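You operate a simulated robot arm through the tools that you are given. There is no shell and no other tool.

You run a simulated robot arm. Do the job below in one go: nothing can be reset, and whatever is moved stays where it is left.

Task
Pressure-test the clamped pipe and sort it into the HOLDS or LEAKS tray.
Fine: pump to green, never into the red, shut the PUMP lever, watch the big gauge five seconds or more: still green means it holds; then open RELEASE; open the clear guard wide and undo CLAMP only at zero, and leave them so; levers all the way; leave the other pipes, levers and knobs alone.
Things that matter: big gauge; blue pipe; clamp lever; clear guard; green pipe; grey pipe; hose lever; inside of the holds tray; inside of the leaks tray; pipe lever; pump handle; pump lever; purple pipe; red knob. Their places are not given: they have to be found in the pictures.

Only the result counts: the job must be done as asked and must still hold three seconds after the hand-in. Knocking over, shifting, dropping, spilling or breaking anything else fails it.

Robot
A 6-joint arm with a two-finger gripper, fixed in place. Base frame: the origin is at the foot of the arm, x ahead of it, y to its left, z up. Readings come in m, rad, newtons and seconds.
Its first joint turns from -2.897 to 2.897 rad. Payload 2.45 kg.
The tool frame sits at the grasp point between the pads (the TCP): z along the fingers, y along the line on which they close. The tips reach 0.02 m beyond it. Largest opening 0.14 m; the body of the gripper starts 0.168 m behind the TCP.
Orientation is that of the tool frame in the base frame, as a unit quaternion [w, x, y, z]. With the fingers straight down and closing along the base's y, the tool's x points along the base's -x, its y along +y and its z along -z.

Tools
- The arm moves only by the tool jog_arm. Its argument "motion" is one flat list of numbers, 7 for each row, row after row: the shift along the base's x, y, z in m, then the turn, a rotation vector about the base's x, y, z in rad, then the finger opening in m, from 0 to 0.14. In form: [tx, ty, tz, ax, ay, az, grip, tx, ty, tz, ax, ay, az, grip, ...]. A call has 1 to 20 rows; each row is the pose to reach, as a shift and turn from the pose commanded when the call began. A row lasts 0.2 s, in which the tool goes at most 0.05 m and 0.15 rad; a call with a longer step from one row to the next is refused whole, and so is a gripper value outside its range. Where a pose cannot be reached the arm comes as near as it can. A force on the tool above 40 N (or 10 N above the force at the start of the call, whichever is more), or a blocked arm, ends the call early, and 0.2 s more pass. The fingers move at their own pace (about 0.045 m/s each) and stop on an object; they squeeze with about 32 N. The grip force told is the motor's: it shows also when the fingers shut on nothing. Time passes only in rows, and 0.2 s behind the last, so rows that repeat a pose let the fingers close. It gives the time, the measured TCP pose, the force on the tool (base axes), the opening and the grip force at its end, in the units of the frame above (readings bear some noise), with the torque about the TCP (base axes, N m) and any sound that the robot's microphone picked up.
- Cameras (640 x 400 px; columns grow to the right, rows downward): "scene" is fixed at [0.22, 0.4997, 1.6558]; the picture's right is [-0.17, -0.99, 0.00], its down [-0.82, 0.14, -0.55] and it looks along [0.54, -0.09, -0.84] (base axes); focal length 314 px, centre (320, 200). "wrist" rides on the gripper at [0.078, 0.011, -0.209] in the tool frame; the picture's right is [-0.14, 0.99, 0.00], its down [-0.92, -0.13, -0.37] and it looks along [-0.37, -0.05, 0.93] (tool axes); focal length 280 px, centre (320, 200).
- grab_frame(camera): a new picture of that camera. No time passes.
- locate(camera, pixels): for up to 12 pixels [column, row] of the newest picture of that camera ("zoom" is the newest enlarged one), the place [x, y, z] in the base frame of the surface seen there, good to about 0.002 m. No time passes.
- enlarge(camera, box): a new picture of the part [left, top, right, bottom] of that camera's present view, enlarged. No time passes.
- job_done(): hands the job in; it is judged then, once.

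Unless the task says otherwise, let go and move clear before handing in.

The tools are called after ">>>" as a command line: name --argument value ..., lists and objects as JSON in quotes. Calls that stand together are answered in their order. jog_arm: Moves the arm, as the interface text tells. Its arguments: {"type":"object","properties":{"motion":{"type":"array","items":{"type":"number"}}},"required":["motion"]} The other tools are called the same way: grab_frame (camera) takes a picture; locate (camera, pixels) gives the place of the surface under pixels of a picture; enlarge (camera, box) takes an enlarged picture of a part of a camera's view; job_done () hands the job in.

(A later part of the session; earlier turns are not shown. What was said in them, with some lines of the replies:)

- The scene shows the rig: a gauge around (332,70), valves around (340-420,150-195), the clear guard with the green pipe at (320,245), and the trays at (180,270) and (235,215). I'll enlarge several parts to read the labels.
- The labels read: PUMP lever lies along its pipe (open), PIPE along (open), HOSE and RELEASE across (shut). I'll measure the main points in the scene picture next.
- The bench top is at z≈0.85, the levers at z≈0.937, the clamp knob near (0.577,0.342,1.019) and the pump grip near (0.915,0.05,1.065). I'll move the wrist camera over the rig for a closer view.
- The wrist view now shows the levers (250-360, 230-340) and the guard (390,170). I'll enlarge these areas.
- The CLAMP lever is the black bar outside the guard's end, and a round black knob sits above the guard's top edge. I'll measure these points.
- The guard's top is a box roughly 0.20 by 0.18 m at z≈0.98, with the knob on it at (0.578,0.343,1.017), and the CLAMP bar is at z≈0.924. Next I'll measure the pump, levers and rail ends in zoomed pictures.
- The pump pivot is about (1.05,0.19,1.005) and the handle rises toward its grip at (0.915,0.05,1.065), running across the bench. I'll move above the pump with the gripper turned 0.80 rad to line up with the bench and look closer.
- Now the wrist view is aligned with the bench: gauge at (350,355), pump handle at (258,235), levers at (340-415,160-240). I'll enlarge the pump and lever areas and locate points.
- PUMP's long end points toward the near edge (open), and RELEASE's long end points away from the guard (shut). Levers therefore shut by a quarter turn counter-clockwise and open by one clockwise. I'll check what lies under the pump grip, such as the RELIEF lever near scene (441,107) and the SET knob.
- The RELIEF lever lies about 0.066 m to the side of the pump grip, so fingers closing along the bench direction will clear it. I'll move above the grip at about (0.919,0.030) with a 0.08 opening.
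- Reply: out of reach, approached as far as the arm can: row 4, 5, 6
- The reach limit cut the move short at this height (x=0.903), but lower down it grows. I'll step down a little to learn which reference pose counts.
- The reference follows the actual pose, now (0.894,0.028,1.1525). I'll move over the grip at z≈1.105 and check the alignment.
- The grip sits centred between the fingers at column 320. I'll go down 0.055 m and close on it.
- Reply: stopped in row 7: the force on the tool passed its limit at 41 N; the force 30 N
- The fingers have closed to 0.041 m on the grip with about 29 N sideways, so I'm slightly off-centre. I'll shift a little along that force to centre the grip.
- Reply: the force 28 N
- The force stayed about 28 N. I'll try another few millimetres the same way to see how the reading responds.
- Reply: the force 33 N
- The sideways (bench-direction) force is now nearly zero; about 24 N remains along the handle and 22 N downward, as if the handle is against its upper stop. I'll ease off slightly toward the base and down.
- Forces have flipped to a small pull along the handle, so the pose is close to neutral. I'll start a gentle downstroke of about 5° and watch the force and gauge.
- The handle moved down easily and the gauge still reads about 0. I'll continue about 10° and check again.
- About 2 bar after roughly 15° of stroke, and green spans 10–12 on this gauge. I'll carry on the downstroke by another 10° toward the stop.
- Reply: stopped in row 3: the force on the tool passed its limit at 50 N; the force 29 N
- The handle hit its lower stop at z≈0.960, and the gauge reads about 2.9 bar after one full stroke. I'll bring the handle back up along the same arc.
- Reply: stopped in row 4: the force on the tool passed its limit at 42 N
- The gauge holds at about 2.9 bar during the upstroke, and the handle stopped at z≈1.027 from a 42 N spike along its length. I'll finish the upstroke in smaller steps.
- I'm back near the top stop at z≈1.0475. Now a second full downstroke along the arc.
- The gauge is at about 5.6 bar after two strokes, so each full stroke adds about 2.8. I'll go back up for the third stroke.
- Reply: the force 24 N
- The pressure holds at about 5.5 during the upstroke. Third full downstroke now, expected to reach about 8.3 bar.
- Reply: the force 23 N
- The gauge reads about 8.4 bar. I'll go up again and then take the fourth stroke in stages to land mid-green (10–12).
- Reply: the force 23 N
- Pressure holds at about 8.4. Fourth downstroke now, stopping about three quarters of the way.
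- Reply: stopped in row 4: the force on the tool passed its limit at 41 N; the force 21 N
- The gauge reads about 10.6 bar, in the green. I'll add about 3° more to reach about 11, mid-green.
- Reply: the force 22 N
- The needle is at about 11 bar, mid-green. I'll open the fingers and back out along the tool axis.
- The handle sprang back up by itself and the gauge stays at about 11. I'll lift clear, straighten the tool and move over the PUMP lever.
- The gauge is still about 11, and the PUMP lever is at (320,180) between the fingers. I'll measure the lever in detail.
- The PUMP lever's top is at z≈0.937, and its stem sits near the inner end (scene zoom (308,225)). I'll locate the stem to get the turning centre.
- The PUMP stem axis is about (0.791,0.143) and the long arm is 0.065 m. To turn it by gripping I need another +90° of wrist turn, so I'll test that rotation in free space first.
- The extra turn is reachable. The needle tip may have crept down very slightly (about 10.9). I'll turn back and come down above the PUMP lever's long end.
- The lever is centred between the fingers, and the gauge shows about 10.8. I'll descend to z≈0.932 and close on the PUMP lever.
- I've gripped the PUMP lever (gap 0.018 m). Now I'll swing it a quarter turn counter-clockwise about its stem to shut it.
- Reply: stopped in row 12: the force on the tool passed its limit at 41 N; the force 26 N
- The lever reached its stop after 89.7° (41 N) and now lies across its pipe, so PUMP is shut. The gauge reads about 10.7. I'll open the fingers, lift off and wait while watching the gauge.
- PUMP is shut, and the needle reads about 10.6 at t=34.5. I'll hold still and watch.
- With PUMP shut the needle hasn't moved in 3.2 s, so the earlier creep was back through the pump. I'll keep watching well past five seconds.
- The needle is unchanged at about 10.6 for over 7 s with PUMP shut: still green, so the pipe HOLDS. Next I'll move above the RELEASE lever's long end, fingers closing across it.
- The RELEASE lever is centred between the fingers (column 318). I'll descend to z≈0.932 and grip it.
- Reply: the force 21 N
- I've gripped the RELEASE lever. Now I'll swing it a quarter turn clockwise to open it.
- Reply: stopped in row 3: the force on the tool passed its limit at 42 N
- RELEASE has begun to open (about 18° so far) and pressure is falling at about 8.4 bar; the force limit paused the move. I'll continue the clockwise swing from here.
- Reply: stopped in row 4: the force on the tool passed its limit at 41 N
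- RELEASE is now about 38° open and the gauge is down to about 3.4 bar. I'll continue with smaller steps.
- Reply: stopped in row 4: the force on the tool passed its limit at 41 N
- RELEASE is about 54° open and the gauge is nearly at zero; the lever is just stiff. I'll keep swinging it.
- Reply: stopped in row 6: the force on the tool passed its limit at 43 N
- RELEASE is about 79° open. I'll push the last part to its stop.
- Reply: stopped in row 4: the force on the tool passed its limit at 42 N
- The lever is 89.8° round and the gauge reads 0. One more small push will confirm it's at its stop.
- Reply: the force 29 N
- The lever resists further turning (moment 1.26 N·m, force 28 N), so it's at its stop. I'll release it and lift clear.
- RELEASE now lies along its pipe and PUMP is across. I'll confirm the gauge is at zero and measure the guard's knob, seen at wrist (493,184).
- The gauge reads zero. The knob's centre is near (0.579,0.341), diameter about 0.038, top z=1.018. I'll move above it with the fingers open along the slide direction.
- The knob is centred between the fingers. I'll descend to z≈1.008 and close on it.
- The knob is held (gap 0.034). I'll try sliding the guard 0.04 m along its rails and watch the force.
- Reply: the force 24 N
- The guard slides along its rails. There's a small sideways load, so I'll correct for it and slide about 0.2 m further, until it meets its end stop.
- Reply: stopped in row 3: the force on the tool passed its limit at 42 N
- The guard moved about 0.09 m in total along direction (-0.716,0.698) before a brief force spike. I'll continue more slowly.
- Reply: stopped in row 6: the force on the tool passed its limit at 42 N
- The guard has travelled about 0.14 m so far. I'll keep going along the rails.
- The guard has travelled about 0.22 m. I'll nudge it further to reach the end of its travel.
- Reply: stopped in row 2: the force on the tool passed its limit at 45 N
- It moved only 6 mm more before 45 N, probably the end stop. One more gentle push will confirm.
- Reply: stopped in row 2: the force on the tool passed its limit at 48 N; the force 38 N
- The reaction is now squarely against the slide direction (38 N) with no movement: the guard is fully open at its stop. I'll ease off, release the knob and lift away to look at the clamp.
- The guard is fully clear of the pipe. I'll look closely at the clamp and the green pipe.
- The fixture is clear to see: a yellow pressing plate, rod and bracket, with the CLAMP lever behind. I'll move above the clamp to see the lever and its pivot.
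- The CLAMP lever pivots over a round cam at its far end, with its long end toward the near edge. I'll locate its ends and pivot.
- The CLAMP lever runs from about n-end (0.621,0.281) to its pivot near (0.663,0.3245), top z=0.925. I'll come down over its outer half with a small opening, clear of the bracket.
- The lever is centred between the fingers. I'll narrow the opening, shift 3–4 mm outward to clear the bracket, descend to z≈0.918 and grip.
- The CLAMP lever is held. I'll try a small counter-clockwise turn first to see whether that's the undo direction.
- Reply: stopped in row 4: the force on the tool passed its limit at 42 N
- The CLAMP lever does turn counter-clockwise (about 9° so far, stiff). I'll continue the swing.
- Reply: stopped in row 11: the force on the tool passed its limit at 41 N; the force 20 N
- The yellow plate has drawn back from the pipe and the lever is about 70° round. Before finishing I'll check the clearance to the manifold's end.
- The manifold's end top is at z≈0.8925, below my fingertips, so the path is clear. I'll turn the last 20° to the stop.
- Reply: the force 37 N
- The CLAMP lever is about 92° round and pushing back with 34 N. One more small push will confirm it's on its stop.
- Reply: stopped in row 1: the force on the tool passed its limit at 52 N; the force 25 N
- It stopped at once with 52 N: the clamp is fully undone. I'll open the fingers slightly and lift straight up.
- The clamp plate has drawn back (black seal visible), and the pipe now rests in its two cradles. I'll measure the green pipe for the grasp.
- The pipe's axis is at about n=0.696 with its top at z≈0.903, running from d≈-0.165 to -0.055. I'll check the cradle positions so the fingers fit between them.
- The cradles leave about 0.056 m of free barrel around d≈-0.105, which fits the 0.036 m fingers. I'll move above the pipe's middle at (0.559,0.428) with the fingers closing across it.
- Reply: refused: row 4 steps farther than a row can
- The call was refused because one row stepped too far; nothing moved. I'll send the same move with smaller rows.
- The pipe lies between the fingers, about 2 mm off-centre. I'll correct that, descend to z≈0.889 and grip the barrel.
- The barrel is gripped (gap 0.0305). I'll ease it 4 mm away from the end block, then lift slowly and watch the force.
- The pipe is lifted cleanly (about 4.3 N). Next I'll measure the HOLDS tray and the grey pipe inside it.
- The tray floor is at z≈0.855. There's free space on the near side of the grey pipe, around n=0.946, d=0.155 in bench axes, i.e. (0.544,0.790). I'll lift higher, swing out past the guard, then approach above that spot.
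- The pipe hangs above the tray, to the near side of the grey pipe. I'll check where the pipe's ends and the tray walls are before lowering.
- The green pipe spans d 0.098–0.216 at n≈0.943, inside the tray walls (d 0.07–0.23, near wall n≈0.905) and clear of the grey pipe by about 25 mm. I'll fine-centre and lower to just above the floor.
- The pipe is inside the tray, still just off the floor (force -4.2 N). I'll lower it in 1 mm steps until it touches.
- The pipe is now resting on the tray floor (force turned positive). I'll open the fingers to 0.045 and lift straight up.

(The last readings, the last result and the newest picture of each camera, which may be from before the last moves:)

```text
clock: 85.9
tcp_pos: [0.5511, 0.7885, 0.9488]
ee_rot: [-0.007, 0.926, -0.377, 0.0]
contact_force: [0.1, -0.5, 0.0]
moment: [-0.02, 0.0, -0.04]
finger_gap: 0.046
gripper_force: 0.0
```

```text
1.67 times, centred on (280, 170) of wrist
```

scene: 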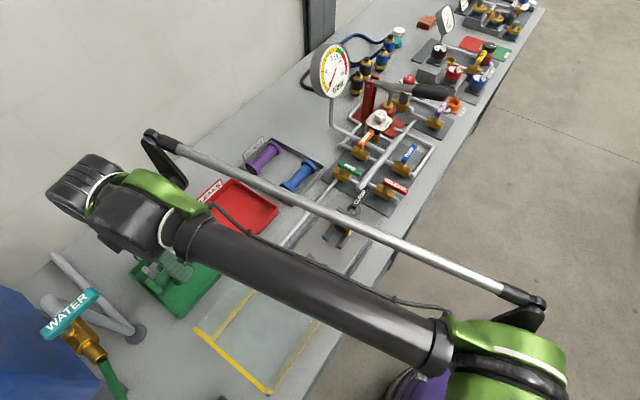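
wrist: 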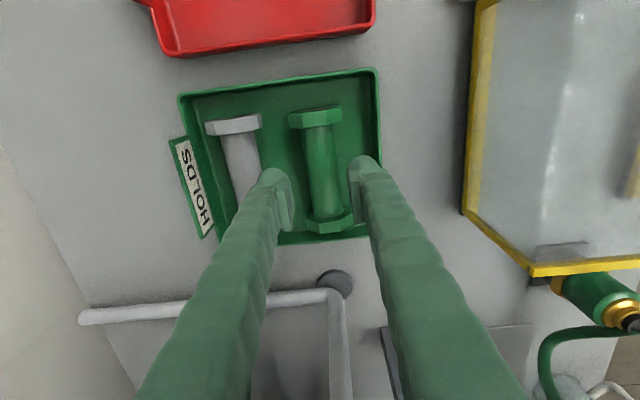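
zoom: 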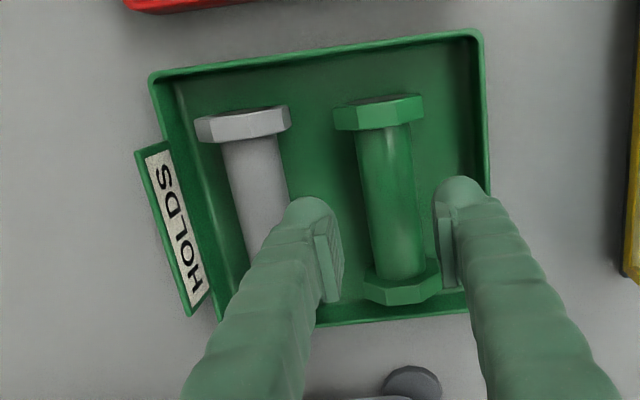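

The green pipe lies flat in the HOLDS tray beside the grey one. I'll back away up and toward the base, then swing clear for a final check.

>>> jog_arm --motion '[-0.0139, -0.0144, 0.04, 0, 0, 0, 0.046, -0.0278, -0.0288, 0.08, 0, 0, 0, 0.046, -0.0417, -0.0432, 0.12, 0, 0, 0, 0.046, -0.0695, -0.0719, 0.14, 0, 0, 0, 0.046, -0.0973, -0.1007, 0.15, 0, 0, 0, 0.046, -0.125, -0.1295, 0.15, 0, 0, 0, 0.046, -0.1175, -0.1755, 0.162, 0, 0, 0, 0.06, -0.11, -0.2216, 0.174, 0, 0, 0, 0.08, -0.1025, -0.2677, 0.186, 0, 0, 0, 0.08, -0.095, -0.3137, 0.198, 0, 0, 0, 0.08, -0.0875, -0.3598, 0.21, 0, 0, 0, 0.08, -0.08, -0.4058, 0.222, 0, 0, 0, 0.08, -0.0725, -0.4519, 0.234, 0, 0, 0, 0.08, -0.065, -0.4979, 0.246, 0, 0, 0, 0.08, -0.0575, -0.544, 0.258, 0, 0, 0, 0.08, -0.05, -0.59, 0.27, 0, 0, 0, 0.08, -0.05, -0.59, 0.27, 0, 0, 0, 0.08]'

>>> grab_frame --camera "scene"

>>> grab_frame --camera "wrist"

```text
clock: 89.5
tcp_pos: [0.5016, 0.1996, 1.2213]
ee_rot: [-0.006, 0.926, -0.377, 0.0]
contact_force: [-0.3, 0.4, -0.5]
moment: [0.0, -0.01, -0.02]
finger_gap: 0.08
gripper_force: 0.2
```

```text
taken
```

scene: 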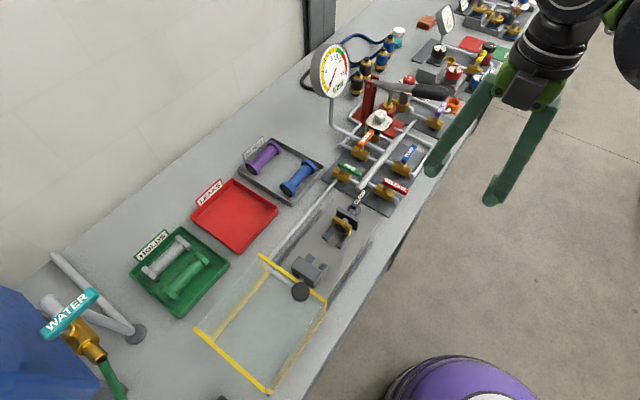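

```text
taken
```

wrist: 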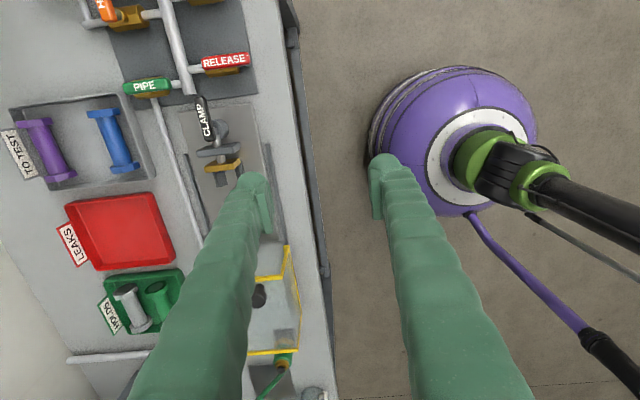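

The scene shows the green pipe in HOLDS at (187,275), the guard fully open and the fixture empty. I'll check the levers, tray and gauge up close before handing in.

>>> enlarge --camera "scene" --box '[110, 215, 250, 330]'

>>> enlarge --camera "scene" --box '[320, 110, 450, 250]'

>>> enlarge --camera "scene" --box '[300, 30, 480, 140]'

>>> enlarge --camera "scene" --box '[180, 230, 380, 400]'

```text
3.48 times, centred on (180, 272) of scene
```

zoom: 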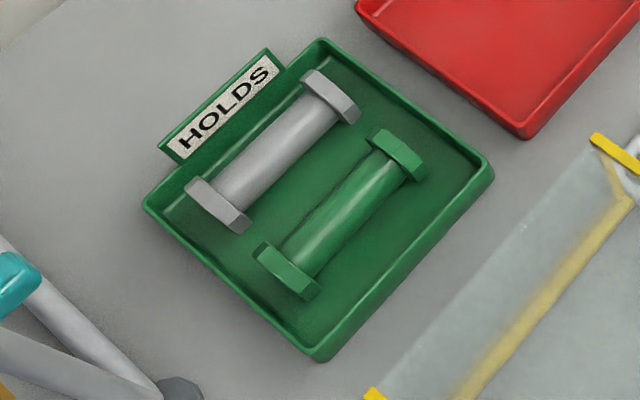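

```text
2.86 times, centred on (385, 180) of scene
```

zoom: 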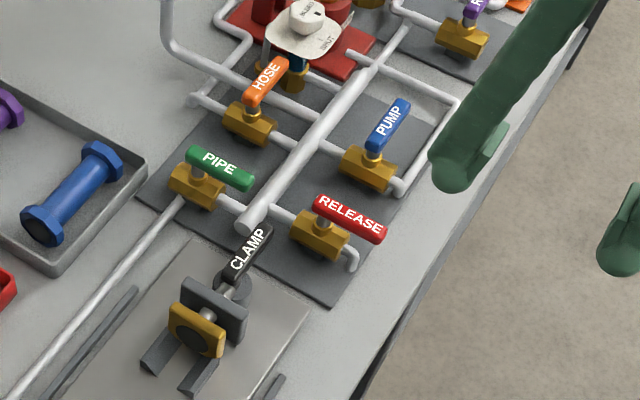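

```text
3.56 times, centred on (390, 85) of scene
```

zoom: 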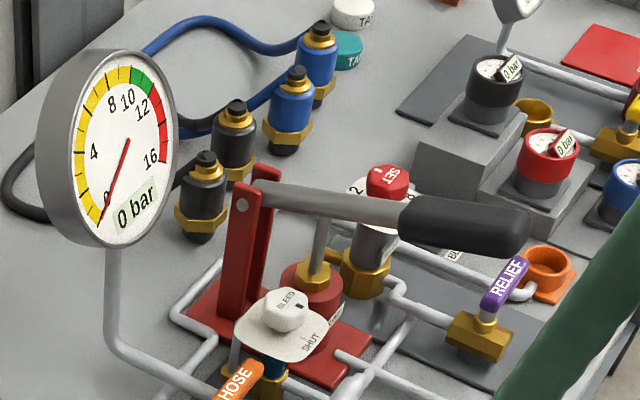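

```text
2.35 times, centred on (280, 315) of scene
```

zoom: 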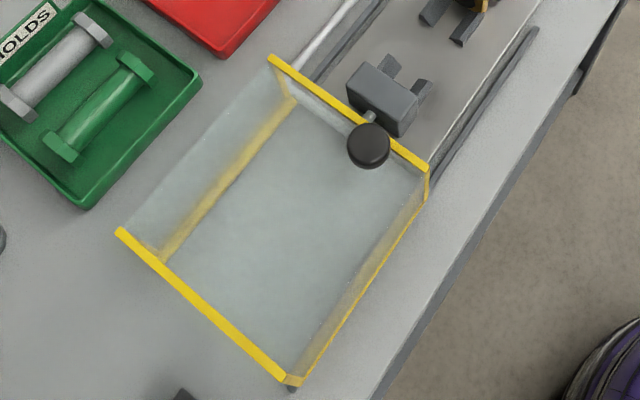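

Everything checks out: the green pipe lies in HOLDS beside the untouched grey one, PUMP is shut, and RELEASE is open with the gauge at 0. CLAMP is undone, the guard is wide open, and the other levers, knobs and pipes are as they were. I'm handing in.

>>> job_done

```text
The job is handed in.
```

The clamped green pipe held pressure, so I put it in the HOLDS tray and handed the job in. The result of the judging hasn't come back to me.

- **Test:** I pumped to about 11 bar, inside the green, and it never reached the red. The needle crept down slightly until I shut the PUMP lever. With PUMP shut it stayed at about 10.6 bar for over 7 seconds.
- **Release:** I opened RELEASE to its stop, and the gauge fell to zero before I touched the guard or clamp.
- **Guard and clamp:** The guard is slid open to its end stop and CLAMP is turned fully to its stop. Both are left that way.
- **Sorting:** The green pipe lies flat in the HOLDS tray beside the grey one, without touching it.

In the final pictures, the other pipes, levers and knobs are where they were at the start.
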